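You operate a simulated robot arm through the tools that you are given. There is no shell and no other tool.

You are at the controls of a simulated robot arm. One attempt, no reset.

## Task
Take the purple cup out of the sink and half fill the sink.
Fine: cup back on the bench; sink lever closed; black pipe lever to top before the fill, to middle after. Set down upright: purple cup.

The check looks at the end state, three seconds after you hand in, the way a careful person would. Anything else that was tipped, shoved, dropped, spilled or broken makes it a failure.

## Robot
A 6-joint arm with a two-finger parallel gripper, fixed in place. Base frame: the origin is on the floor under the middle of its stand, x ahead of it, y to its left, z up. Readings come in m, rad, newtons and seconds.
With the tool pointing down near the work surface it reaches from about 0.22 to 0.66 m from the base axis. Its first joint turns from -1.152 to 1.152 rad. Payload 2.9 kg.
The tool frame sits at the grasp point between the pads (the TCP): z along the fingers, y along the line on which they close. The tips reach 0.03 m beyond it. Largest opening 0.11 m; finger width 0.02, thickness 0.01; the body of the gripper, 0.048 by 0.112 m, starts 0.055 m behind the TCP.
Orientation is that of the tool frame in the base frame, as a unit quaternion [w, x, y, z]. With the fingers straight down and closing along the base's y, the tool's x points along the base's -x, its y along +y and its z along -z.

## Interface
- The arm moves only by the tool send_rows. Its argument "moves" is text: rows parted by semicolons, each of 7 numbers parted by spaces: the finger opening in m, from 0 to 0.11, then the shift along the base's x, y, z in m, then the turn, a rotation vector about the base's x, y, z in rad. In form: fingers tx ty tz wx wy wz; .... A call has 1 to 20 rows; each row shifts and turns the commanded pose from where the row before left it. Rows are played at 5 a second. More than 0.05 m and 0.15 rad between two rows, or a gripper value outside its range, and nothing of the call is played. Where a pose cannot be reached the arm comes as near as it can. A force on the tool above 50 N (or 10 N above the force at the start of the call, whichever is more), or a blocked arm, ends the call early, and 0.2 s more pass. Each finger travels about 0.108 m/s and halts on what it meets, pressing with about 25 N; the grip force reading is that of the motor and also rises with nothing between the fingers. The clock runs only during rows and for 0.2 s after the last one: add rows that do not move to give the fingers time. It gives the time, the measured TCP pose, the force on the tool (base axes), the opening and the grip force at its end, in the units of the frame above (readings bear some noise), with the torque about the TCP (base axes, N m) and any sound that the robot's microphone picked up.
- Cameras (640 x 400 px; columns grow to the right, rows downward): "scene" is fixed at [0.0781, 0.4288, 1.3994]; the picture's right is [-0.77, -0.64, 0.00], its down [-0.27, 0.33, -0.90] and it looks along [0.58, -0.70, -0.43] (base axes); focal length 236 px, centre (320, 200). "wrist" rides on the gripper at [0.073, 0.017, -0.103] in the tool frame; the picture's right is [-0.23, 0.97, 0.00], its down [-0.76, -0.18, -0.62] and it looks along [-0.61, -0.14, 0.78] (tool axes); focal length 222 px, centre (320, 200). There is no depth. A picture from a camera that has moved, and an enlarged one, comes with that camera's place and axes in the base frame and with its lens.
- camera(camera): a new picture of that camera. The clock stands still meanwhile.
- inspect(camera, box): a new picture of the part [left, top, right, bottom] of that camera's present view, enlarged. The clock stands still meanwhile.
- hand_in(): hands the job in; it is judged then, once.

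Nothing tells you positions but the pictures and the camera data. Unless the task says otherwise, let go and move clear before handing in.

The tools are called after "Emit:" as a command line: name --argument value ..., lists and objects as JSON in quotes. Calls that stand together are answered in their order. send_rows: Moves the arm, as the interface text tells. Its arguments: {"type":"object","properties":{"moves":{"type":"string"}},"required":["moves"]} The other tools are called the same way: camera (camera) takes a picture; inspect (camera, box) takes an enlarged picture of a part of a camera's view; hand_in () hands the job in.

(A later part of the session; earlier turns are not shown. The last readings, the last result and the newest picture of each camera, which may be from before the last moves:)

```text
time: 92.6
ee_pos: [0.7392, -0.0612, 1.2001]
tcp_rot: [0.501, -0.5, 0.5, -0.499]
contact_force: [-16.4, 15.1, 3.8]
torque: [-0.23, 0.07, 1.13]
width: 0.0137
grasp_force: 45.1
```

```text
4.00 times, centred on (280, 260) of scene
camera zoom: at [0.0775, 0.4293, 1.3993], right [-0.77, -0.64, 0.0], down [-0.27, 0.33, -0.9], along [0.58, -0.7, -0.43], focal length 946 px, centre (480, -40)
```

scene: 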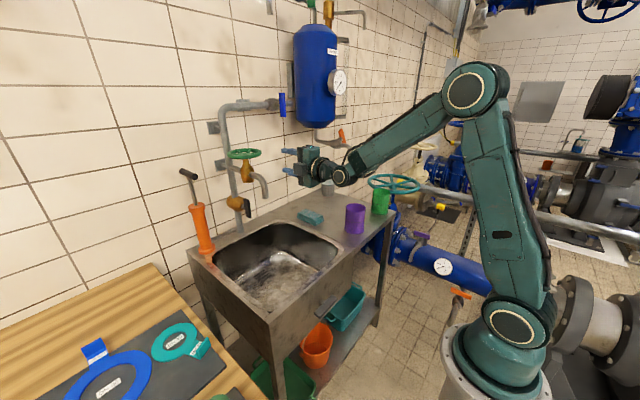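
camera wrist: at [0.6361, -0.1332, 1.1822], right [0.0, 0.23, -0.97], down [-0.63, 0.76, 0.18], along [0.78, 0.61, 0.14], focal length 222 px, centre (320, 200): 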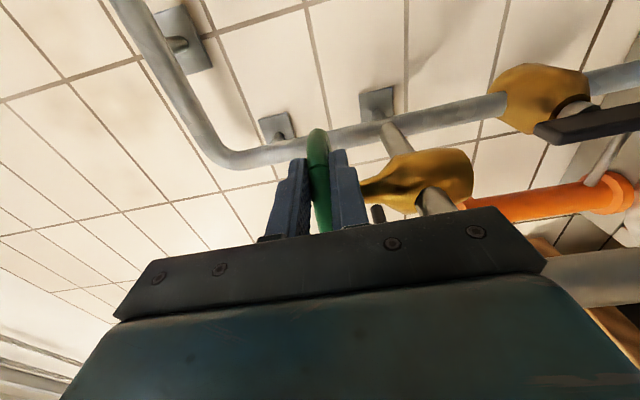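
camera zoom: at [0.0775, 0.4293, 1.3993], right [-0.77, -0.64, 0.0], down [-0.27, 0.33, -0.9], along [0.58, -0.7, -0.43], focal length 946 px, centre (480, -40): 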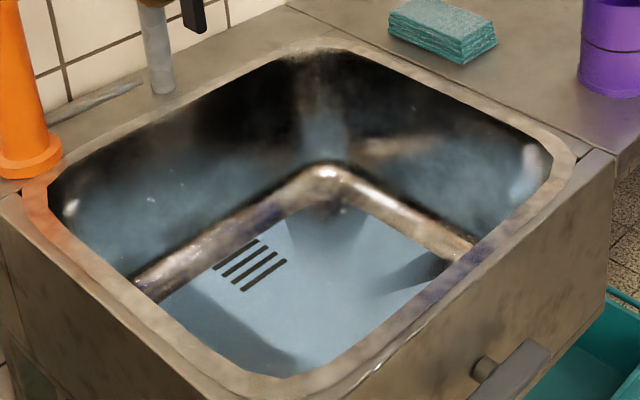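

The wheel has turned roughly a quarter turn and only a thin trickle runs. I'll let go, swing back to the left side of the rim and take another stroke.

Emit:
send_rows --moves "0.05 0 0 0 0 0 0; 0.05 0 0 0 0 0 0; 0.05 -0.04 0 0 0 0 0; 0.05 -0.02 0.03 0 0 0 0; 0.05 0 0.04 0 0 0 0; 0.05 0.025 0.0137 0 0 0 0; 0.05 0.0295 0 0 0 0 0; 0.05 0 0 0 0 0 0; 0.03 0 0 0 0 0 0; 0.02 0 0 0 0 0 0; 0.01 0 0 0 0 0 0; 0 0 0 0 0 0 0"

Emit:
camera --camera "wrist"

Emit:
inspect --camera "scene" --box '[195, 130, 345, 310]'

```text
time: 95.2
ee_pos: [0.7321, 0.0227, 1.2009]
tcp_rot: [0.499, -0.501, 0.501, -0.499]
contact_force: [1.5, -0.4, -4.3]
torque: [0.11, -0.04, 0.06]
width: 0.0138
grasp_force: 44.8
```

```text
taken
camera wrist: at [0.63, -0.0498, 1.1828], right [0.0, 0.23, -0.97], down [-0.62, 0.76, 0.18], along [0.78, 0.61, 0.14], focal length 222 px, centre (320, 200)
```

wrist: 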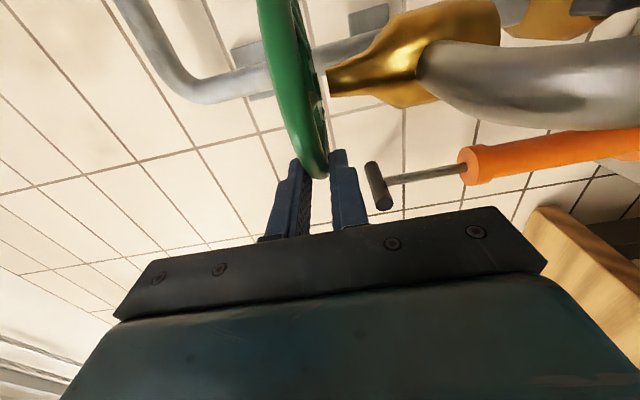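

```text
2.22 times, centred on (270, 220) of scene
camera zoom: at [0.0782, 0.4288, 1.3994], right [-0.77, -0.64, 0.0], down [-0.27, 0.33, -0.9], along [0.58, -0.7, -0.43], focal length 526 px, centre (431, 156)
```

zoom: 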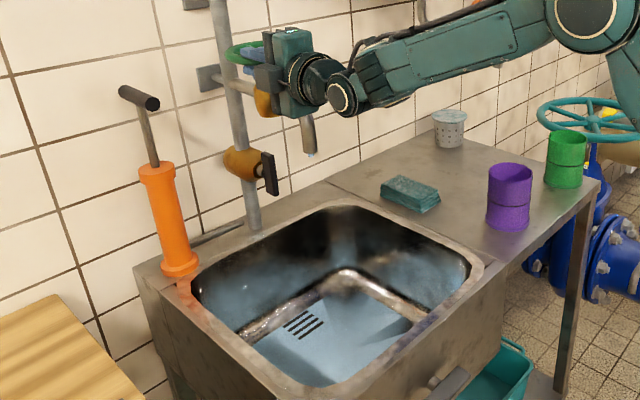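

Emit:
send_rows --moves "0 -0.0049 -0.0047 0 0 0 0; 0 -0.0043 -0.0053 0 0 0 0; 0 -0.0035 -0.0058 0 0 0 0; 0 -0.0028 -0.0062 0 0 0 0; 0 -0.0019 -0.0065 0 0 0 0; 0 -0.001 -0.0068 0 0 0 0; 0 -0.0002 -0.0068 0 0 0 0; 0 0 0 0 0 0 0"

Emit:
inspect --camera "scene" --box '[195, 130, 345, 310]'

Emit:
inspect --camera "scene" --box '[220, 135, 290, 210]'

```text
time: 97.0
ee_pos: [0.7152, -0.016, 1.2002]
tcp_rot: [0.503, -0.502, 0.499, -0.496]
contact_force: [-8.7, 22.3, -6.3]
torque: [-0.24, 0.15, 1.3]
width: 0.0137
grasp_force: 45.0
```

```text
2.22 times, centred on (270, 220) of scene
camera zoom: at [0.0779, 0.4295, 1.3992], right [-0.77, -0.64, 0.0], down [-0.27, 0.33, -0.9], along [0.58, -0.7, -0.43], focal length 526 px, centre (431, 156)
```

zoom: 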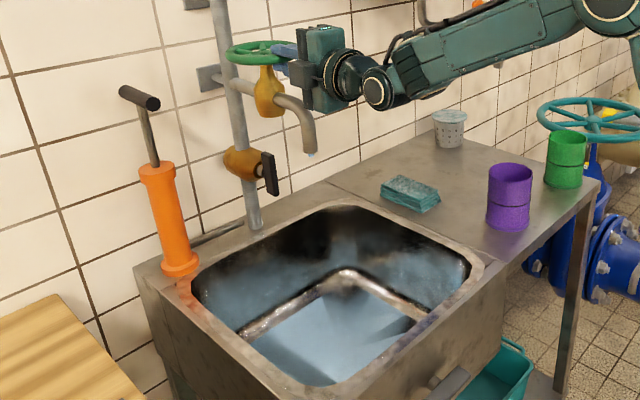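

```text
5.33 times, centred on (255, 172) of scene
camera zoom: at [0.0779, 0.4295, 1.3992], right [-0.77, -0.64, 0.0], down [-0.27, 0.33, -0.9], along [0.58, -0.7, -0.43], focal length 1261 px, centre (667, 347)
```

zoom: 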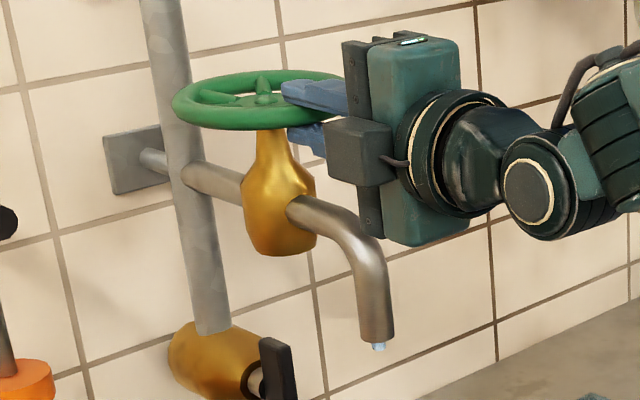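

Water is now deep enough to hide the drain slots. I'll hold here and watch how quickly it rises.

Emit:
send_rows --moves "0 0 0 0 0 0 0; 0 0 0 0 0 0 0; 0 0 0 0 0 0 0; 0 0 0 0 0 0 0; 0 0 0 0 0 0 0; 0 0 0 0 0 0 0; 0 0 0 0 0 0 0; 0 0 0 0 0 0 0; 0 0 0 0 0 0 0; 0 0 0 0 0 0 0"

Emit:
inspect --camera "scene" --box '[205, 210, 345, 310]'

```text
time: 99.2
ee_pos: [0.7136, -0.0164, 1.2003]
tcp_rot: [0.504, -0.502, 0.498, -0.496]
contact_force: [-12.1, 21.7, -8.9]
torque: [-0.14, 0.16, 1.29]
width: 0.0139
grasp_force: 45.3
```

```text
4.00 times, centred on (275, 260) of scene
camera zoom: at [0.0778, 0.4295, 1.3992], right [-0.77, -0.64, 0.0], down [-0.27, 0.33, -0.9], along [0.58, -0.7, -0.43], focal length 946 px, centre (500, -40)
```

zoom: 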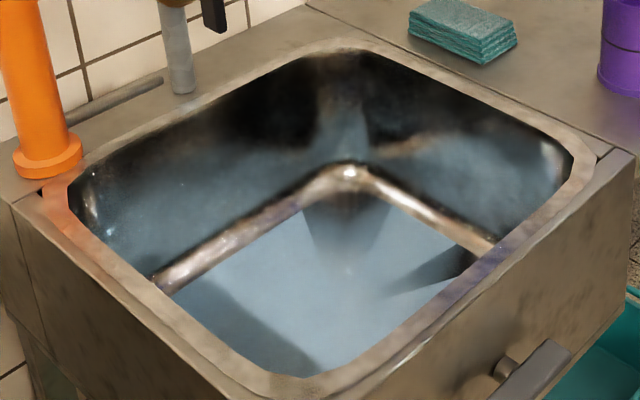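

Emit:
send_rows --moves "0 0 0 0 0 0 0; 0 0 0 0 0 0 0; 0 0 0 0 0 0 0; 0 0 0 0 0 0 0; 0 0 0 0 0 0 0; 0 0 0 0 0 0 0; 0 0 0 0 0 0 0; 0 0 0 0 0 0 0; 0 0 0 0 0 0 0; 0 0 0 0 0 0 0; 0 0 0 0 0 0 0; 0 0 0 0 0 0 0; 0 0 0 0 0 0 0; 0 0 0 0 0 0 0; 0 0 0 0 0 0 0; 0 0 0 0 0 0 0; 0 0 0 0 0 0 0; 0 0 0 0 0 0 0; 0 0 0 0 0 0 0; 0 0 0 0 0 0 0"

Emit:
inspect --camera "scene" --box '[205, 210, 345, 310]'

```text
time: 103.4
ee_pos: [0.7145, -0.0176, 1.2002]
tcp_rot: [0.503, -0.503, 0.498, -0.496]
contact_force: [-11.8, 21.0, -9.9]
torque: [-0.18, 0.19, 1.28]
width: 0.0138
grasp_force: 45.4
```

```text
4.00 times, centred on (275, 260) of scene
camera zoom: at [0.0779, 0.4295, 1.3992], right [-0.77, -0.64, 0.0], down [-0.27, 0.33, -0.9], along [0.58, -0.7, -0.43], focal length 946 px, centre (500, -40)
```

zoom: 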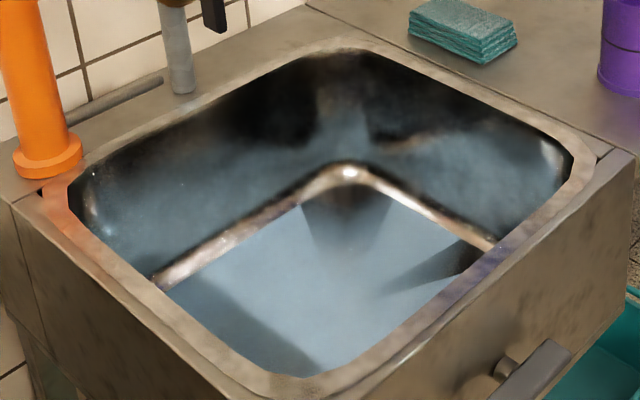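

The level rises slowly, so I'll finish this stroke to open the tap further, and stay gripped so I can turn it back quickly.

Emit:
send_rows --moves "0 0.0008 -0.0067 0 0 0 0; 0 0.0016 -0.0066 0 0 0 0; 0 0.0025 -0.0064 0 0 0 0; 0 0.0032 -0.0059 0 0 0 0; 0 0.0041 -0.0055 0 0 0 0; 0 0.0047 -0.0049 0 0 0 0; 0 0.0053 -0.0043 0 0 0 0; 0 0 0 0 0 0 0; 0 0 0 0 0 0 0; 0 0 0 0 0 0 0"

Emit:
inspect --camera "scene" --box '[205, 210, 345, 310]'

Emit:
inspect --camera "scene" --box '[220, 135, 290, 210]'

```text
time: 105.6
ee_pos: [0.7379, -0.0578, 1.2004]
tcp_rot: [0.502, -0.501, 0.499, -0.498]
contact_force: [-8.0, 17.6, -3.5]
torque: [-0.6, 0.72, 0.97]
width: 0.0142
grasp_force: 44.8
```

```text
4.00 times, centred on (275, 260) of scene
camera zoom: at [0.0779, 0.4294, 1.3993], right [-0.77, -0.64, 0.0], down [-0.27, 0.33, -0.9], along [0.58, -0.7, -0.43], focal length 946 px, centre (500, -40)
```

zoom: 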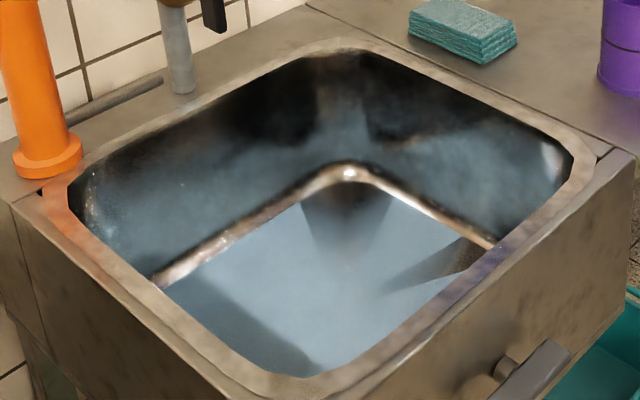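

```text
5.33 times, centred on (255, 172) of scene
camera zoom: at [0.0779, 0.4294, 1.3993], right [-0.77, -0.64, 0.0], down [-0.27, 0.33, -0.9], along [0.58, -0.7, -0.43], focal length 1261 px, centre (667, 347)
```

zoom: 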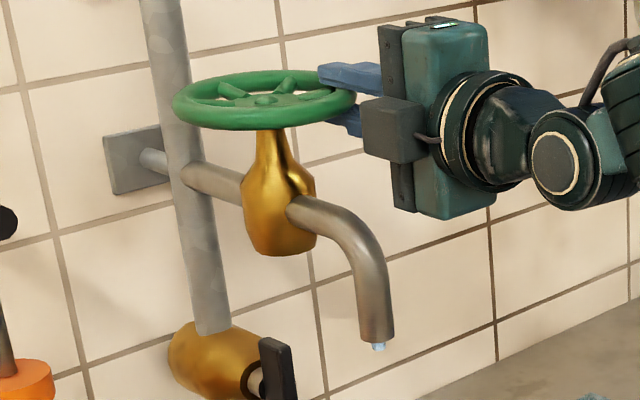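

Emit:
send_rows --moves "0 0 0 0 0 0 0; 0 0 0 0 0 0 0; 0 0 0 0 0 0 0; 0 0 0 0 0 0 0; 0 0 0 0 0 0 0; 0 0 0 0 0 0 0; 0 0 0 0 0 0 0; 0 0 0 0 0 0 0; 0 0 0 0 0 0 0; 0 0 0 0 0 0 0; 0 0 0 0 0 0 0; 0 0 0 0 0 0 0; 0 0 0 0 0 0 0; 0 0 0 0 0 0 0; 0 0 0 0 0 0 0; 0 0 0 0 0 0 0; 0 0 0 0 0 0 0; 0 0 0 0 0 0 0; 0 0 0 0 0 0 0; 0 0 0 0 0 0 0"

Emit:
inspect --camera "scene" --box '[205, 210, 345, 310]'

```text
time: 109.8
ee_pos: [0.7365, -0.0593, 1.2001]
tcp_rot: [0.501, -0.501, 0.5, -0.498]
contact_force: [1.2, 17.3, 2.0]
torque: [-0.6, 0.6, 0.64]
width: 0.0144
grasp_force: 45.4
```

```text
4.00 times, centred on (275, 260) of scene
camera zoom: at [0.0781, 0.4294, 1.3992], right [-0.77, -0.64, 0.0], down [-0.27, 0.33, -0.9], along [0.58, -0.7, -0.43], focal length 946 px, centre (500, -40)
```

zoom: 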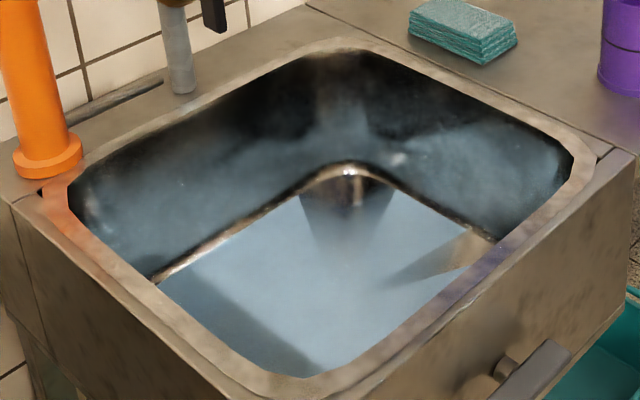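

Emit:
send_rows --moves "0 0 0 0 0 0 0; 0 0 0 0 0 0 0; 0 0 0 0 0 0 0; 0 0 0 0 0 0 0; 0 0 0 0 0 0 0; 0 0 0 0 0 0 0; 0 0 0 0 0 0 0; 0 0 0 0 0 0 0; 0 0 0 0 0 0 0; 0 0 0 0 0 0 0; 0 0 0 0 0 0 0; 0 0 0 0 0 0 0; 0 0 0 0 0 0 0; 0 0 0 0 0 0 0; 0 0 0 0 0 0 0; 0 0 0 0 0 0 0; 0 0 0 0 0 0 0; 0 0 0 0 0 0 0; 0 0 0 0 0 0 0; 0 0 0 0 0 0 0"

Emit:
inspect --camera "scene" --box '[205, 210, 345, 310]'

Emit:
inspect --camera "scene" --box '[240, 180, 290, 260]'

```text
time: 114.0
ee_pos: [0.7369, -0.0597, 1.1991]
tcp_rot: [0.501, -0.501, 0.499, -0.499]
contact_force: [4.4, 16.6, 5.0]
torque: [-0.63, 0.57, 0.54]
width: 0.0142
grasp_force: 44.8
```

```text
4.00 times, centred on (275, 260) of scene
camera zoom: at [0.0781, 0.4294, 1.3992], right [-0.77, -0.64, 0.0], down [-0.27, 0.33, -0.9], along [0.58, -0.7, -0.43], focal length 946 px, centre (500, -40)
```

zoom: 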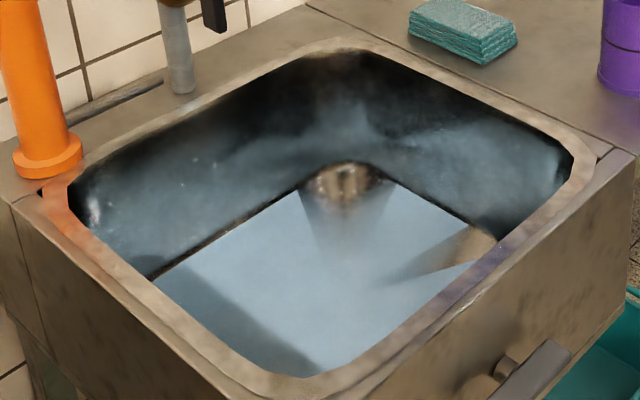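

```text
5.00 times, centred on (265, 220) of scene
camera zoom: at [0.0781, 0.4294, 1.3992], right [-0.77, -0.64, 0.0], down [-0.27, 0.33, -0.9], along [0.58, -0.7, -0.43], focal length 1182 px, centre (595, 100)
```

zoom: 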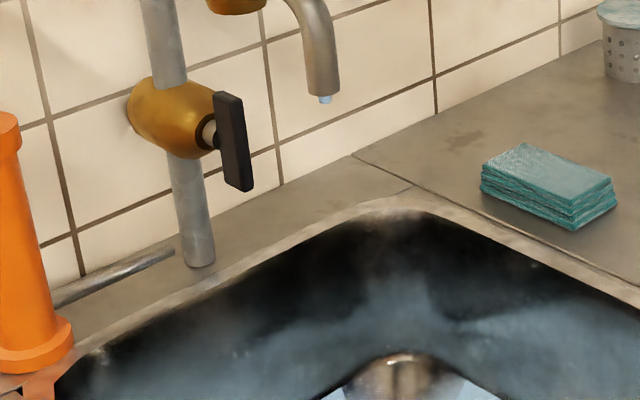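

The level is rising steadily, with roughly 2 cm of depth so far out of about 18 cm. I'll hold and keep filling.

Emit:
send_rows --moves "0 0 0 0 0 0 0; 0 0 0 0 0 0 0; 0 0 0 0 0 0 0; 0 0 0 0 0 0 0; 0 0 0 0 0 0 0; 0 0 0 0 0 0 0; 0 0 0 0 0 0 0; 0 0 0 0 0 0 0; 0 0 0 0 0 0 0; 0 0 0 0 0 0 0; 0 0 0 0 0 0 0; 0 0 0 0 0 0 0; 0 0 0 0 0 0 0; 0 0 0 0 0 0 0; 0 0 0 0 0 0 0; 0 0 0 0 0 0 0; 0 0 0 0 0 0 0; 0 0 0 0 0 0 0; 0 0 0 0 0 0 0; 0 0 0 0 0 0 0"

Emit:
inspect --camera "scene" --box '[205, 210, 345, 310]'

```text
time: 118.2
ee_pos: [0.7373, -0.0592, 1.199]
tcp_rot: [0.502, -0.501, 0.499, -0.499]
contact_force: [4.7, 16.2, 6.0]
torque: [-0.58, 0.48, 0.48]
width: 0.014
grasp_force: 44.9
```

```text
4.00 times, centred on (275, 260) of scene
camera zoom: at [0.0781, 0.4294, 1.3992], right [-0.77, -0.64, 0.0], down [-0.27, 0.33, -0.9], along [0.58, -0.7, -0.43], focal length 946 px, centre (500, -40)
```

zoom: 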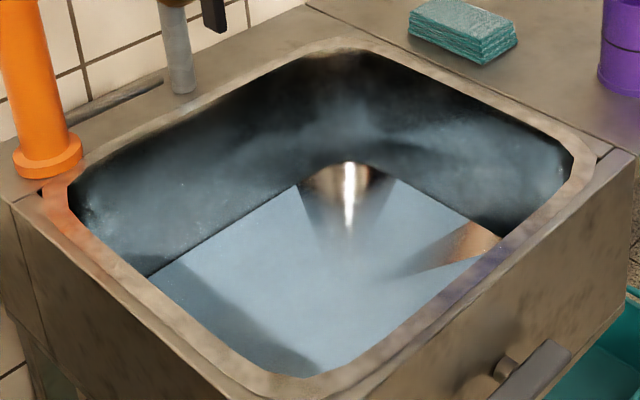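

Emit:
send_rows --moves "0 0 0 0 0 0 0; 0 0 0 0 0 0 0; 0 0 0 0 0 0 0; 0 0 0 0 0 0 0; 0 0 0 0 0 0 0; 0 0 0 0 0 0 0; 0 0 0 0 0 0 0; 0 0 0 0 0 0 0; 0 0 0 0 0 0 0; 0 0 0 0 0 0 0; 0 0 0 0 0 0 0; 0 0 0 0 0 0 0; 0 0 0 0 0 0 0; 0 0 0 0 0 0 0; 0 0 0 0 0 0 0; 0 0 0 0 0 0 0; 0 0 0 0 0 0 0; 0 0 0 0 0 0 0; 0 0 0 0 0 0 0; 0 0 0 0 0 0 0"

Emit:
inspect --camera "scene" --box '[205, 210, 345, 310]'

```text
time: 122.4
ee_pos: [0.7356, -0.0592, 1.2008]
tcp_rot: [0.501, -0.5, 0.5, -0.499]
contact_force: [6.2, 15.8, 7.2]
torque: [-0.57, 0.46, 0.49]
width: 0.0143
grasp_force: 45.2
```

```text
4.00 times, centred on (275, 260) of scene
camera zoom: at [0.0781, 0.4293, 1.3992], right [-0.77, -0.64, 0.0], down [-0.27, 0.33, -0.9], along [0.58, -0.7, -0.43], focal length 946 px, centre (500, -40)
```

zoom: 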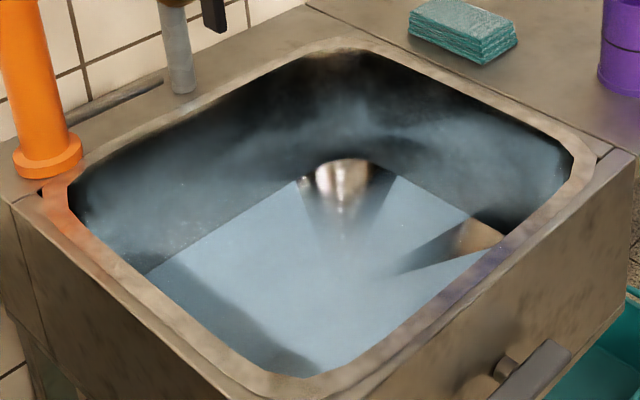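

Emit:
send_rows --moves "0 0 0 0 0 0 0; 0 0 0 0 0 0 0; 0 0 0 0 0 0 0; 0 0 0 0 0 0 0; 0 0 0 0 0 0 0; 0 0 0 0 0 0 0; 0 0 0 0 0 0 0; 0 0 0 0 0 0 0; 0 0 0 0 0 0 0; 0 0 0 0 0 0 0; 0 0 0 0 0 0 0; 0 0 0 0 0 0 0; 0 0 0 0 0 0 0; 0 0 0 0 0 0 0; 0 0 0 0 0 0 0; 0 0 0 0 0 0 0; 0 0 0 0 0 0 0; 0 0 0 0 0 0 0; 0 0 0 0 0 0 0; 0 0 0 0 0 0 0"

Emit:
inspect --camera "scene" --box '[205, 210, 345, 310]'

```text
time: 126.6
ee_pos: [0.7365, -0.0588, 1.1996]
tcp_rot: [-0.501, 0.501, -0.499, 0.499]
contact_force: [5.7, 15.5, 7.7]
torque: [-0.57, 0.48, 0.41]
width: 0.014
grasp_force: 44.5
```

```text
4.00 times, centred on (275, 260) of scene
camera zoom: at [0.0781, 0.4293, 1.3992], right [-0.77, -0.64, 0.0], down [-0.27, 0.33, -0.9], along [0.58, -0.7, -0.43], focal length 946 px, centre (500, -40)
```

zoom: 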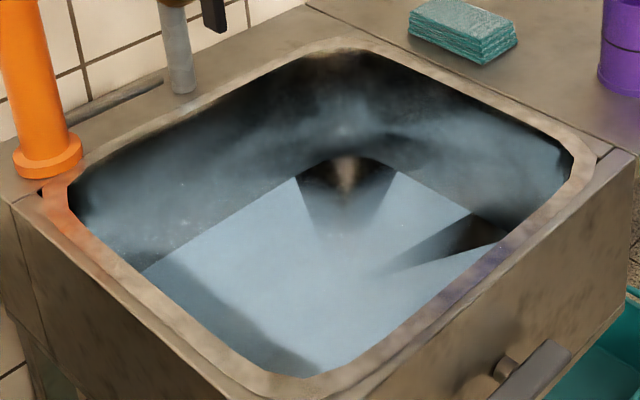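

Emit:
send_rows --moves "0 0 0 0 0 0 0; 0 0 0 0 0 0 0; 0 0 0 0 0 0 0; 0 0 0 0 0 0 0; 0 0 0 0 0 0 0; 0 0 0 0 0 0 0; 0 0 0 0 0 0 0; 0 0 0 0 0 0 0; 0 0 0 0 0 0 0; 0 0 0 0 0 0 0; 0 0 0 0 0 0 0; 0 0 0 0 0 0 0; 0 0 0 0 0 0 0; 0 0 0 0 0 0 0; 0 0 0 0 0 0 0; 0 0 0 0 0 0 0; 0 0 0 0 0 0 0; 0 0 0 0 0 0 0; 0 0 0 0 0 0 0; 0 0 0 0 0 0 0"

Emit:
inspect --camera "scene" --box '[205, 210, 345, 310]'

```text
time: 130.8
ee_pos: [0.7373, -0.0601, 1.2002]
tcp_rot: [0.502, -0.5, 0.5, -0.498]
contact_force: [6.9, 15.4, 7.6]
torque: [-0.58, 0.47, 0.41]
width: 0.0141
grasp_force: 44.9
```

```text
4.00 times, centred on (275, 260) of scene
camera zoom: at [0.0781, 0.4293, 1.3993], right [-0.77, -0.64, 0.0], down [-0.27, 0.33, -0.9], along [0.58, -0.7, -0.43], focal length 946 px, centre (500, -40)
```

zoom: 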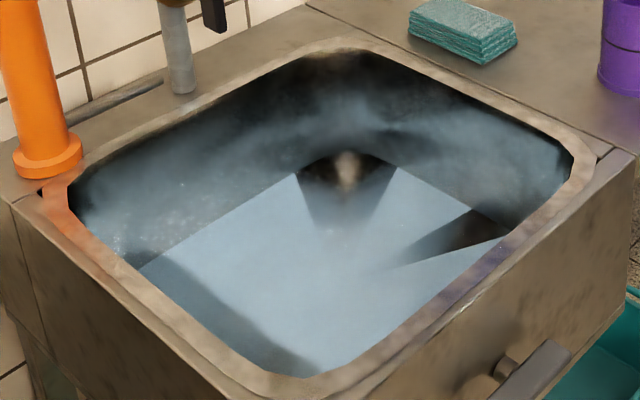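

Filling continues at roughly 1.3 mm/s. I'll keep holding.

Emit:
send_rows --moves "0 0 0 0 0 0 0; 0 0 0 0 0 0 0; 0 0 0 0 0 0 0; 0 0 0 0 0 0 0; 0 0 0 0 0 0 0; 0 0 0 0 0 0 0; 0 0 0 0 0 0 0; 0 0 0 0 0 0 0; 0 0 0 0 0 0 0; 0 0 0 0 0 0 0; 0 0 0 0 0 0 0; 0 0 0 0 0 0 0; 0 0 0 0 0 0 0; 0 0 0 0 0 0 0; 0 0 0 0 0 0 0; 0 0 0 0 0 0 0; 0 0 0 0 0 0 0; 0 0 0 0 0 0 0; 0 0 0 0 0 0 0; 0 0 0 0 0 0 0"

Emit:
inspect --camera "scene" --box '[205, 210, 345, 310]'

```text
time: 135.0
ee_pos: [0.7374, -0.0587, 1.1996]
tcp_rot: [0.501, -0.499, 0.5, -0.499]
contact_force: [5.1, 15.0, 8.5]
torque: [-0.55, 0.47, 0.39]
width: 0.0142
grasp_force: 45.0
```

```text
4.00 times, centred on (275, 260) of scene
camera zoom: at [0.0781, 0.4293, 1.3993], right [-0.77, -0.64, 0.0], down [-0.27, 0.33, -0.9], along [0.58, -0.7, -0.43], focal length 946 px, centre (500, -40)
```

zoom: 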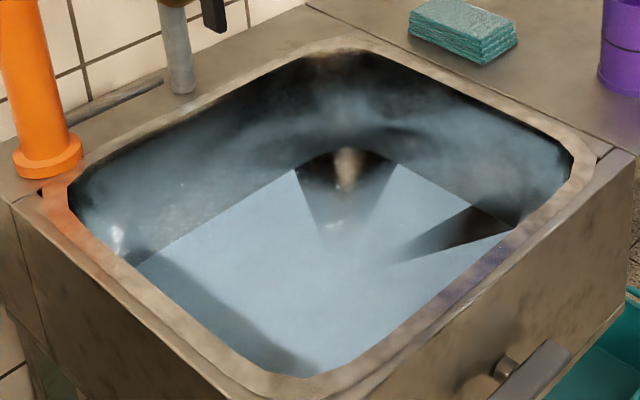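

Emit:
send_rows --moves "0 0 0 0 0 0 0; 0 0 0 0 0 0 0; 0 0 0 0 0 0 0; 0 0 0 0 0 0 0; 0 0 0 0 0 0 0; 0 0 0 0 0 0 0; 0 0 0 0 0 0 0; 0 0 0 0 0 0 0; 0 0 0 0 0 0 0; 0 0 0 0 0 0 0; 0 0 0 0 0 0 0; 0 0 0 0 0 0 0; 0 0 0 0 0 0 0; 0 0 0 0 0 0 0; 0 0 0 0 0 0 0; 0 0 0 0 0 0 0; 0 0 0 0 0 0 0; 0 0 0 0 0 0 0; 0 0 0 0 0 0 0; 0 0 0 0 0 0 0"

Emit:
send_rows --moves "0 0 0 0 0 0 0; 0 0 0 0 0 0 0; 0 0 0 0 0 0 0; 0 0 0 0 0 0 0; 0 0 0 0 0 0 0; 0 0 0 0 0 0 0; 0 0 0 0 0 0 0; 0 0 0 0 0 0 0; 0 0 0 0 0 0 0; 0 0 0 0 0 0 0; 0 0 0 0 0 0 0; 0 0 0 0 0 0 0; 0 0 0 0 0 0 0; 0 0 0 0 0 0 0; 0 0 0 0 0 0 0; 0 0 0 0 0 0 0; 0 0 0 0 0 0 0; 0 0 0 0 0 0 0; 0 0 0 0 0 0 0; 0 0 0 0 0 0 0"

Emit:
inspect --camera "scene" --box '[205, 210, 345, 310]'

```text
time: 139.2
ee_pos: [0.7376, -0.0601, 1.1996]
tcp_rot: [0.501, -0.5, 0.499, -0.499]
contact_force: [5.7, 15.0, 8.8]
torque: [-0.54, 0.46, 0.41]
width: 0.0142
grasp_force: 45.2
```

```text
time: 143.4
ee_pos: [0.7369, -0.0588, 1.1991]
tcp_rot: [0.501, -0.5, 0.5, -0.499]
contact_force: [5.8, 14.9, 8.0]
torque: [-0.54, 0.45, 0.4]
width: 0.0139
grasp_force: 45.5
```

```text
4.00 times, centred on (275, 260) of scene
camera zoom: at [0.0781, 0.4293, 1.3993], right [-0.77, -0.64, 0.0], down [-0.27, 0.33, -0.9], along [0.58, -0.7, -0.43], focal length 946 px, centre (500, -40)
```

zoom: 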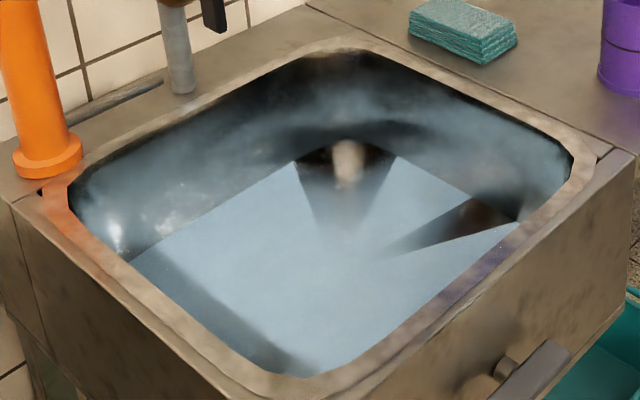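

Emit:
send_rows --moves "0 0 0 0 0 0 0; 0 0 0 0 0 0 0; 0 0 0 0 0 0 0; 0 0 0 0 0 0 0; 0 0 0 0 0 0 0; 0 0 0 0 0 0 0; 0 0 0 0 0 0 0; 0 0 0 0 0 0 0; 0 0 0 0 0 0 0; 0 0 0 0 0 0 0; 0 0 0 0 0 0 0; 0 0 0 0 0 0 0; 0 0 0 0 0 0 0; 0 0 0 0 0 0 0; 0 0 0 0 0 0 0; 0 0 0 0 0 0 0; 0 0 0 0 0 0 0; 0 0 0 0 0 0 0; 0 0 0 0 0 0 0; 0 0 0 0 0 0 0"

Emit:
send_rows --moves "0 0 0 0 0 0 0; 0 0 0 0 0 0 0; 0 0 0 0 0 0 0; 0 0 0 0 0 0 0; 0 0 0 0 0 0 0; 0 0 0 0 0 0 0; 0 0 0 0 0 0 0; 0 0 0 0 0 0 0; 0 0 0 0 0 0 0; 0 0 0 0 0 0 0; 0 0 0 0 0 0 0; 0 0 0 0 0 0 0; 0 0 0 0 0 0 0; 0 0 0 0 0 0 0; 0 0 0 0 0 0 0; 0 0 0 0 0 0 0; 0 0 0 0 0 0 0; 0 0 0 0 0 0 0; 0 0 0 0 0 0 0; 0 0 0 0 0 0 0"

Emit:
inspect --camera "scene" --box '[205, 210, 345, 310]'

```text
time: 147.6
ee_pos: [0.7375, -0.0586, 1.2009]
tcp_rot: [0.501, -0.5, 0.5, -0.499]
contact_force: [6.1, 14.3, 9.5]
torque: [-0.53, 0.43, 0.44]
width: 0.0142
grasp_force: 45.1
```

```text
time: 151.8
ee_pos: [0.7371, -0.06, 1.2]
tcp_rot: [0.502, -0.5, 0.5, -0.498]
contact_force: [5.3, 14.9, 8.9]
torque: [-0.57, 0.44, 0.38]
width: 0.0138
grasp_force: 45.5
```

```text
4.00 times, centred on (275, 260) of scene
camera zoom: at [0.0781, 0.4293, 1.3993], right [-0.77, -0.64, 0.0], down [-0.27, 0.33, -0.9], along [0.58, -0.7, -0.43], focal length 946 px, centre (500, -40)
```

zoom: 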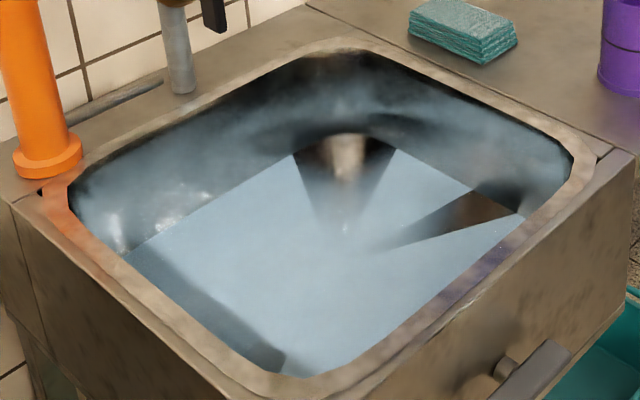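

The level is at roughly 43% of the depth. I'll wait a few more seconds, then start closing the tap.

Emit:
send_rows --moves "0 0 0 0 0 0 0; 0 0 0 0 0 0 0; 0 0 0 0 0 0 0; 0 0 0 0 0 0 0; 0 0 0 0 0 0 0; 0 0 0 0 0 0 0; 0 0 0 0 0 0 0; 0 0 0 0 0 0 0; 0 0 0 0 0 0 0; 0 0 0 0 0 0 0; 0 0 0 0 0 0 0; 0 0 0 0 0 0 0; 0 0 0 0 0 0 0; 0 0 0 0 0 0 0; 0 0 0 0 0 0 0; 0 0 0 0 0 0 0; 0 0 0 0 0 0 0; 0 0 0 0 0 0 0; 0 0 0 0 0 0 0; 0 0 0 0 0 0 0"

Emit:
inspect --camera "scene" --box '[205, 210, 345, 310]'

```text
time: 156.0
ee_pos: [0.7379, -0.0596, 1.2001]
tcp_rot: [-0.501, 0.501, -0.5, 0.498]
contact_force: [6.9, 14.4, 8.7]
torque: [-0.54, 0.46, 0.39]
width: 0.014
grasp_force: 45.0
```

```text
4.00 times, centred on (275, 260) of scene
camera zoom: at [0.0781, 0.4293, 1.3993], right [-0.77, -0.64, 0.0], down [-0.27, 0.33, -0.9], along [0.58, -0.7, -0.43], focal length 946 px, centre (500, -40)
```

zoom: 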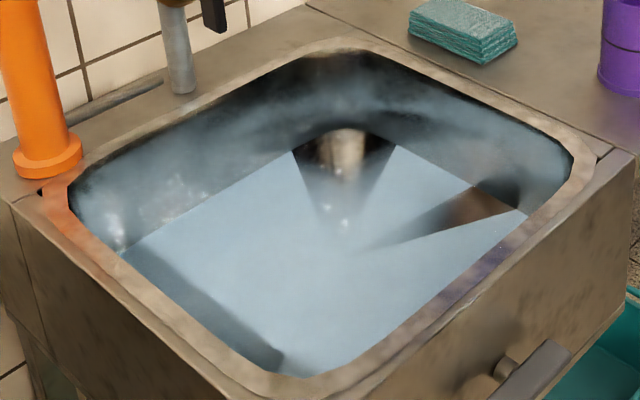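

About 45–47% now. I'll start closing: sweep the rim back clockwise.

Emit:
send_rows --moves "0 -0.0053 0.0043 0 0 0 0; 0 -0.0047 0.0049 0 0 0 0; 0 -0.0041 0.0055 0 0 0 0; 0 -0.0032 0.0059 0 0 0 0; 0 -0.0025 0.0064 0 0 0 0; 0 -0.0016 0.0066 0 0 0 0; 0 -0.0008 0.0067 0 0 0 0; 0 0.0002 0.0068 0 0 0 0; 0 0.001 0.0068 0 0 0 0; 0 0.0019 0.0065 0 0 0 0; 0 0.0028 0.0062 0 0 0 0; 0 0.0035 0.0058 0 0 0 0; 0 0.0043 0.0053 0 0 0 0; 0 0.0049 0.0047 0 0 0 0; 0 0 0 0 0 0 0"

Emit:
inspect --camera "scene" --box '[205, 210, 345, 310]'

Emit:
inspect --camera "scene" --box '[220, 135, 290, 210]'

```text
time: 159.2
ee_pos: [0.7327, 0.0167, 1.1991]
tcp_rot: [-0.498, 0.498, -0.502, 0.502]
contact_force: [-19.8, -20.9, 9.8]
torque: [0.49, 0.24, -1.6]
width: 0.014
grasp_force: 44.8
```

```text
4.00 times, centred on (275, 260) of scene
camera zoom: at [0.0772, 0.428, 1.3997], right [-0.77, -0.64, 0.0], down [-0.27, 0.33, -0.9], along [0.58, -0.7, -0.43], focal length 946 px, centre (500, -40)
```

zoom: 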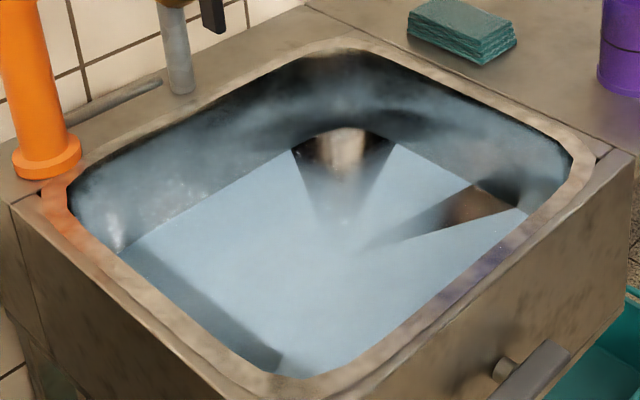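

```text
5.33 times, centred on (255, 172) of scene
camera zoom: at [0.0772, 0.428, 1.3997], right [-0.77, -0.64, 0.0], down [-0.27, 0.33, -0.9], along [0.58, -0.7, -0.43], focal length 1261 px, centre (667, 347)
```

zoom: 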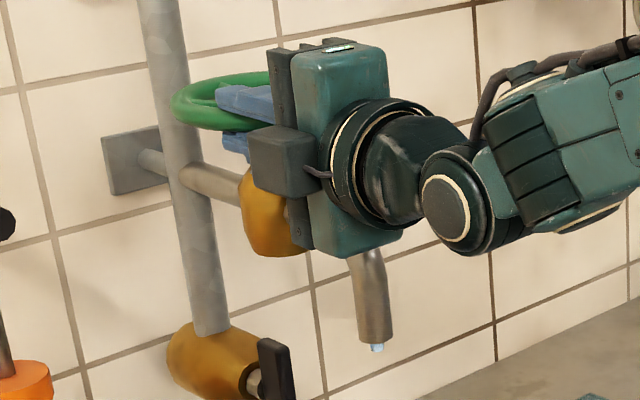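

The tap is now nearly back to a trickle, and the level is a touch under half. I'll hold here briefly to see how much it still adds.

Emit:
send_rows --moves "0 0 0 0 0 0 0; 0 0 0 0 0 0 0; 0 0 0 0 0 0 0; 0 0 0 0 0 0 0; 0 0 0 0 0 0 0; 0 0 0 0 0 0 0; 0 0 0 0 0 0 0; 0 0 0 0 0 0 0; 0 0 0 0 0 0 0; 0 0 0 0 0 0 0; 0 0 0 0 0 0 0; 0 0 0 0 0 0 0; 0 0 0 0 0 0 0; 0 0 0 0 0 0 0; 0 0 0 0 0 0 0; 0 0 0 0 0 0 0; 0 0 0 0 0 0 0; 0 0 0 0 0 0 0; 0 0 0 0 0 0 0; 0 0 0 0 0 0 0"

Emit:
inspect --camera "scene" --box '[205, 210, 345, 310]'

```text
time: 163.4
ee_pos: [0.7318, 0.0169, 1.2001]
tcp_rot: [-0.497, 0.498, -0.502, 0.503]
contact_force: [-12.4, -20.4, 6.1]
torque: [0.6, 0.34, -1.31]
width: 0.0143
grasp_force: 44.5
```

```text
4.00 times, centred on (275, 260) of scene
camera zoom: at [0.0775, 0.428, 1.3997], right [-0.77, -0.64, 0.0], down [-0.27, 0.33, -0.9], along [0.58, -0.7, -0.43], focal length 946 px, centre (500, -40)
```

zoom: 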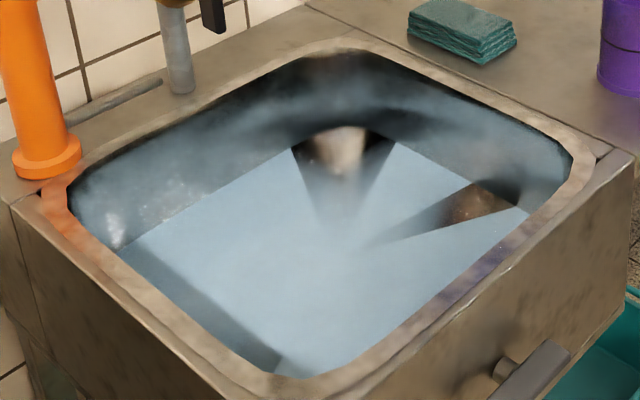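

Emit:
send_rows --moves "0 0 0 0 0 0 0; 0 0 0 0 0 0 0; 0 0 0 0 0 0 0; 0 0 0 0 0 0 0; 0 0 0 0 0 0 0; 0 0 0 0 0 0 0; 0 0 0 0 0 0 0; 0 0 0 0 0 0 0; 0 0 0 0 0 0 0; 0 0 0 0 0 0 0; 0 0 0 0 0 0 0; 0 0 0 0 0 0 0; 0 0 0 0 0 0 0; 0 0 0 0 0 0 0; 0 0 0 0 0 0 0; 0 0 0 0 0 0 0; 0 0 0 0 0 0 0; 0 0 0 0 0 0 0; 0 0 0 0 0 0 0; 0 0 0 0 0 0 0"

Emit:
send_rows --moves "0 0 0 0 0 0 0; 0 0 0 0 0 0 0; 0 0 0 0 0 0 0; 0 0 0 0 0 0 0; 0 0 0 0 0 0 0; 0 0 0 0 0 0 0; 0 0 0 0 0 0 0; 0 0 0 0 0 0 0; 0 0 0 0 0 0 0; 0 0 0 0 0 0 0; 0 0 0 0 0 0 0; 0 0 0 0 0 0 0; 0 0 0 0 0 0 0; 0 0 0 0 0 0 0; 0 0 0 0 0 0 0; 0 0 0 0 0 0 0; 0 0 0 0 0 0 0; 0 0 0 0 0 0 0; 0 0 0 0 0 0 0; 0 0 0 0 0 0 0"

Emit:
inspect --camera "scene" --box '[205, 210, 345, 310]'

```text
time: 167.6
ee_pos: [0.7328, 0.0179, 1.2001]
tcp_rot: [-0.497, 0.498, -0.502, 0.503]
contact_force: [-9.3, -19.5, 5.6]
torque: [0.59, 0.34, -1.21]
width: 0.0141
grasp_force: 45.3
```

```text
time: 171.8
ee_pos: [0.7335, 0.0171, 1.1991]
tcp_rot: [-0.498, 0.499, -0.501, 0.502]
contact_force: [-6.2, -20.3, 7.3]
torque: [0.6, 0.37, -1.08]
width: 0.0138
grasp_force: 44.6
```

```text
4.00 times, centred on (275, 260) of scene
camera zoom: at [0.0777, 0.428, 1.3997], right [-0.77, -0.64, 0.0], down [-0.27, 0.33, -0.9], along [0.58, -0.7, -0.43], focal length 946 px, centre (500, -40)
```

zoom: 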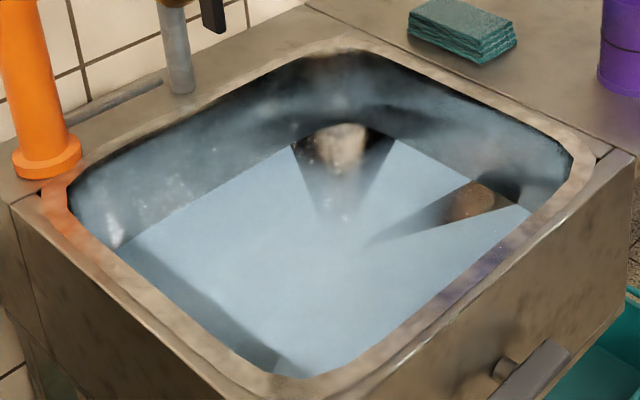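

The level is at about half now. I'll regrip on the right side and take the second clockwise stroke to shut the tap fully.

Emit:
send_rows --moves "0.05 0 0 0 0 0 0; 0.05 0 0 0 0 0 0; 0.05 -0.04 0 0 0 0 0; 0.05 -0.0146 -0.03 0 0 0 0; 0.05 0 -0.04 0 0 0 0; 0.05 0.025 -0.0124 0 0 0 0; 0.05 0.0332 0 0 0 0 0; 0.05 0 0 0 0 0 0; 0.03 0 0 0 0 0 0; 0.02 0 0 0 0 0 0; 0 0 0 0 0 0 0; 0 0 0 0 0 0 0"

Emit:
inspect --camera "scene" --box '[220, 135, 290, 210]'

Emit:
camera --camera "wrist"

```text
time: 174.4
ee_pos: [0.7385, -0.0592, 1.2005]
tcp_rot: [-0.5, 0.5, -0.499, 0.501]
contact_force: [6.8, 0.4, 5.7]
torque: [-0.32, 0.64, -0.24]
width: 0.0141
grasp_force: 45.1
```

```text
5.33 times, centred on (255, 172) of scene
camera zoom: at [0.0782, 0.4288, 1.3994], right [-0.77, -0.64, 0.0], down [-0.27, 0.33, -0.9], along [0.58, -0.7, -0.43], focal length 1261 px, centre (667, 347)
```

zoom: 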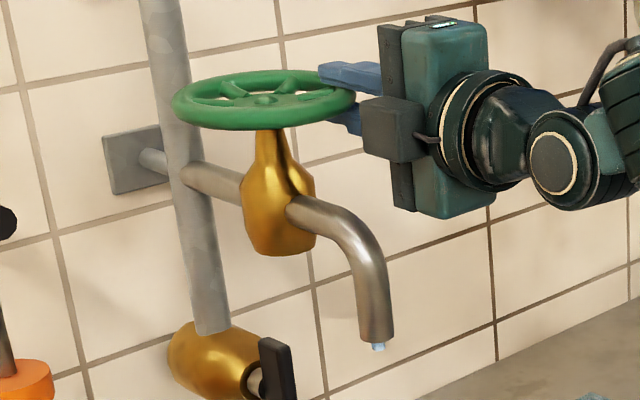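

```text
taken
camera wrist: at [0.6353, -0.1322, 1.1823], right [0.0, 0.23, -0.97], down [-0.62, 0.76, 0.18], along [0.78, 0.61, 0.14], focal length 222 px, centre (320, 200)
```

wrist: 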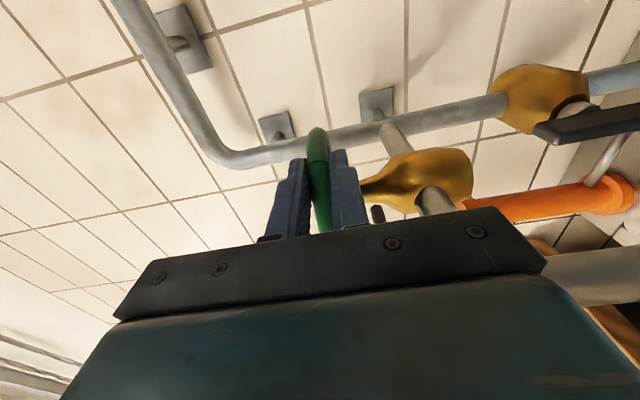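

Emit:
send_rows --moves "0 -0.0053 0.0043 0 0 0 0; 0 -0.0047 0.0049 0 0 0 0; 0 -0.0041 0.0055 0 0 0 0; 0 -0.0032 0.0059 0 0 0 0; 0 -0.0025 0.0064 0 0 0 0; 0 -0.0016 0.0066 0 0 0 0; 0 -0.0008 0.0067 0 0 0 0; 0 0.0002 0.0068 0 0 0 0; 0 0.001 0.0068 0 0 0 0; 0 0.0019 0.0065 0 0 0 0; 0 0.0028 0.0062 0 0 0 0; 0 0.0035 0.0058 0 0 0 0; 0 0 0 0 0 0 0"

Emit:
inspect --camera "scene" --box '[220, 135, 290, 210]'

Emit:
inspect --camera "scene" --box '[205, 210, 345, 310]'

Emit:
camera --camera "wrist"

```text
time: 177.2
ee_pos: [0.724, 0.0063, 1.2002]
tcp_rot: [-0.497, 0.498, -0.502, 0.503]
contact_force: [-12.3, -19.8, 3.9]
torque: [0.2, -0.18, -1.36]
width: 0.014
grasp_force: 45.0
```

```text
5.33 times, centred on (255, 172) of scene
camera zoom: at [0.0775, 0.4281, 1.3997], right [-0.77, -0.64, 0.0], down [-0.27, 0.33, -0.9], along [0.58, -0.7, -0.43], focal length 1261 px, centre (667, 347)
```

zoom: 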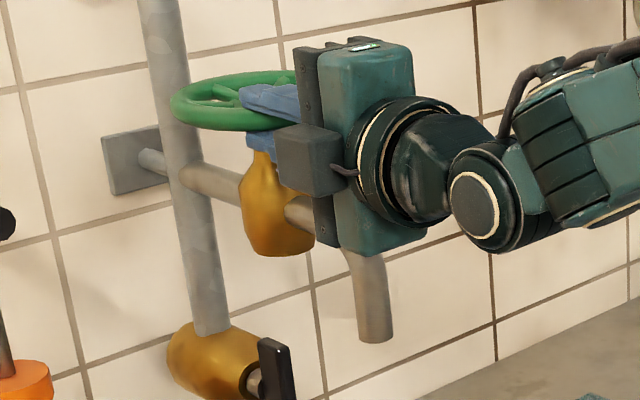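

```text
4.00 times, centred on (275, 260) of scene
camera zoom: at [0.0775, 0.4281, 1.3997], right [-0.77, -0.64, 0.0], down [-0.27, 0.33, -0.9], along [0.58, -0.7, -0.43], focal length 946 px, centre (500, -40)
```

zoom: 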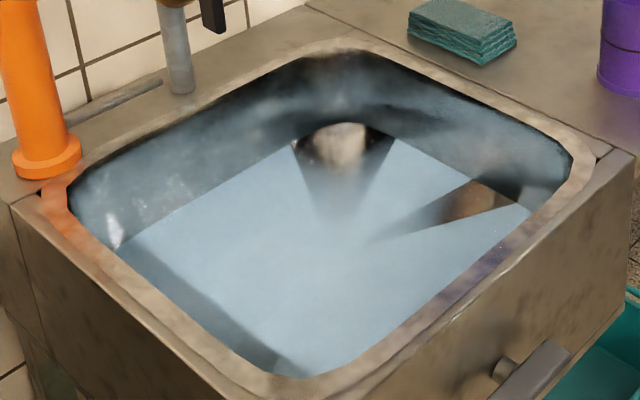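

```text
taken
camera wrist: at [0.6201, -0.0646, 1.1827], right [0.0, 0.23, -0.97], down [-0.62, 0.77, 0.18], along [0.79, 0.6, 0.14], focal length 222 px, centre (320, 200)
```

wrist: 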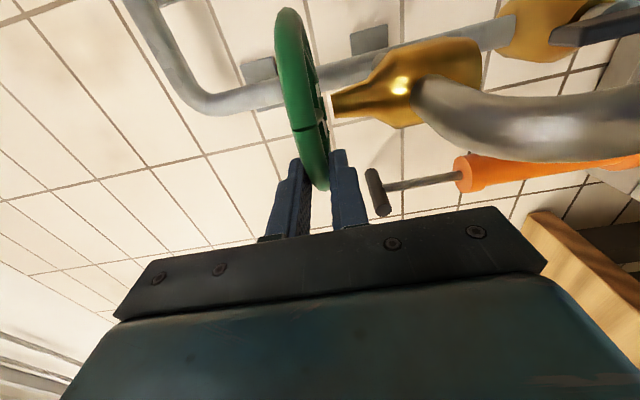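

The spout has stopped running and the rim mark is almost back at its starting place. I'll turn the last few degrees until it seats.

Emit:
send_rows --moves "0 0.0043 0.0053 0 0 0 0; 0 0.0025 0.0024 0 0 0 0; 0 0 0 0 0 0 0; 0 0 0 0 0 0 0"

Emit:
camera --camera "wrist"

Emit:
inspect --camera "scene" --box '[220, 135, 290, 210]'

```text
time: 178.2
ee_pos: [0.7313, 0.0166, 1.1993]
tcp_rot: [0.497, -0.498, 0.502, -0.502]
contact_force: [-12.8, -19.0, 2.6]
torque: [0.19, -0.2, -1.3]
width: 0.0137
grasp_force: 45.1
```

```text
taken
camera wrist: at [0.6279, -0.0556, 1.1827], right [0.0, 0.23, -0.97], down [-0.62, 0.77, 0.18], along [0.79, 0.6, 0.14], focal length 222 px, centre (320, 200)
```

wrist: 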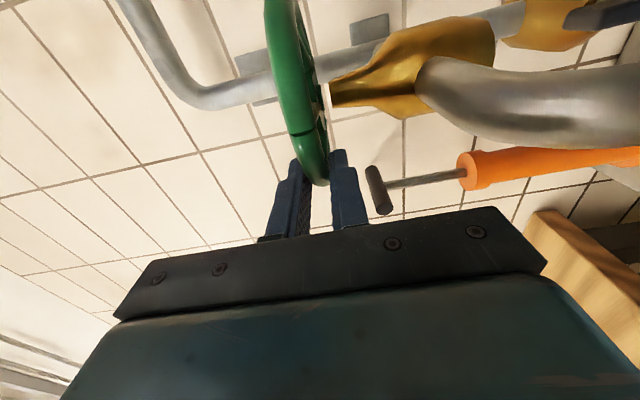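

```text
5.33 times, centred on (255, 172) of scene
camera zoom: at [0.0775, 0.4281, 1.3997], right [-0.77, -0.64, 0.0], down [-0.27, 0.33, -0.9], along [0.58, -0.7, -0.43], focal length 1261 px, centre (667, 347)
```

zoom: 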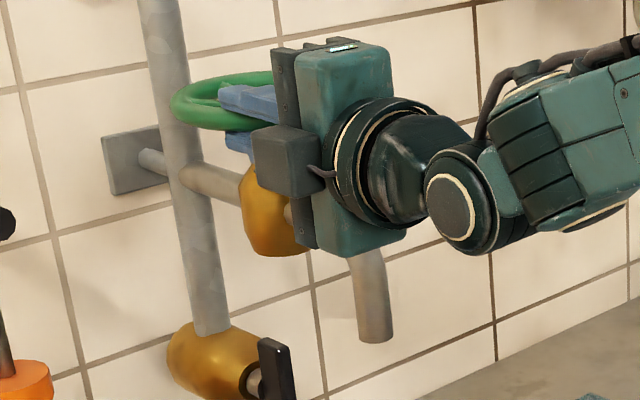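

Emit:
send_rows --moves "0 0.0027 0.0022 0 0 0 0; 0 0.0027 0.002 0 0 0 0; 0 0 0 0 0 0 0; 0 0 0 0 0 0 0"

Emit:
camera --camera "wrist"

```text
time: 178.7
ee_pos: [0.7318, 0.0175, 1.2001]
tcp_rot: [0.496, -0.498, 0.504, -0.502]
contact_force: [-29.6, -4.0, 2.0]
torque: [0.78, 0.03, 0.12]
width: 0.0139
grasp_force: 45.1
stopped in row 2: the force on the tool passed its limit at 52 N (the readings are from after the stop); the commanded pose is now the measured one
```

```text
taken
camera wrist: at [0.6289, -0.0541, 1.1828], right [0.0, 0.23, -0.97], down [-0.61, 0.77, 0.18], along [0.79, 0.6, 0.14], focal length 222 px, centre (320, 200)
```

wrist: 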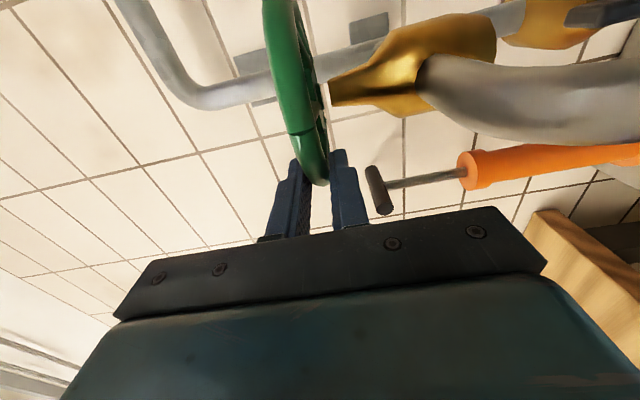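

The wheel hit its stop at 52 N and the flow has ended, so the tap is shut. Now I'll let go, back off in front of the spout and drop to lever height, staying clear of the spout.

Emit:
send_rows --moves "0.05 0 0 0 0 0 0; 0.05 0 0 0 0 0 0; 0.05 -0.04 0 0 0 0 0; 0.05 -0.045 0 0 0 0 0; 0.05 -0.045 0 0 0 0 0; 0 0 0 -0.045 0 0 0; 0 0 0 -0.045 0 0 0; 0 0 0 -0.045 0 0 0; 0 0 0 -0.045 0 0 0; 0 0 0 -0.045 0 0 0; 0 0 -0.003 -0.028 0 0 0; 0 0 0 0 0 0 0; 0 0 0 0 0 0 0"

Emit:
camera --camera "scene"

Emit:
camera --camera "wrist"

```text
time: 181.4
ee_pos: [0.6036, 0.0158, 0.9439]
tcp_rot: [-0.496, 0.5, -0.502, 0.502]
contact_force: [-0.3, -0.1, -0.6]
torque: [0.0, -0.03, 0.02]
width: 0.0
grasp_force: 24.6
```

```text
taken
```

scene: 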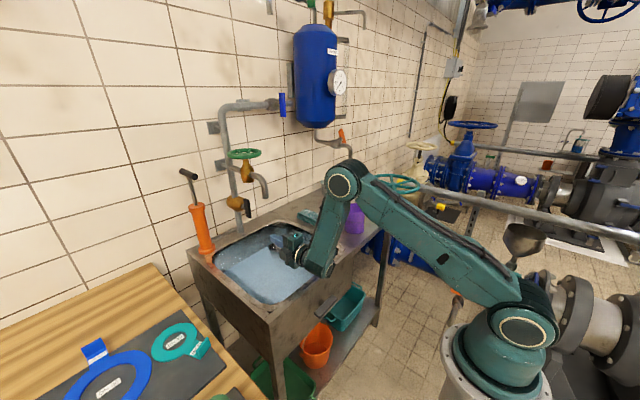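

```text
taken
camera wrist: at [0.4999, -0.0561, 0.9271], right [0.0, 0.23, -0.97], down [-0.62, 0.77, 0.18], along [0.79, 0.6, 0.14], focal length 222 px, centre (320, 200)
```

wrist: 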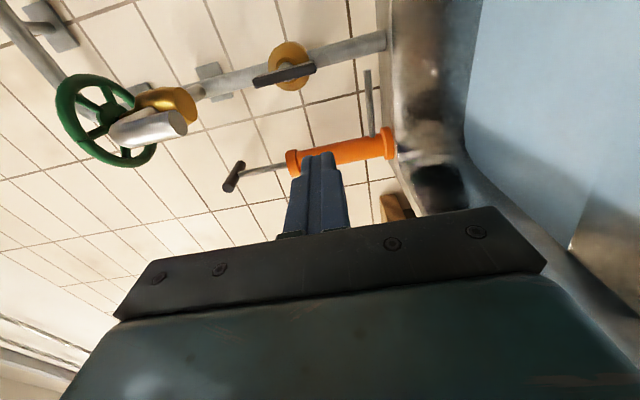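

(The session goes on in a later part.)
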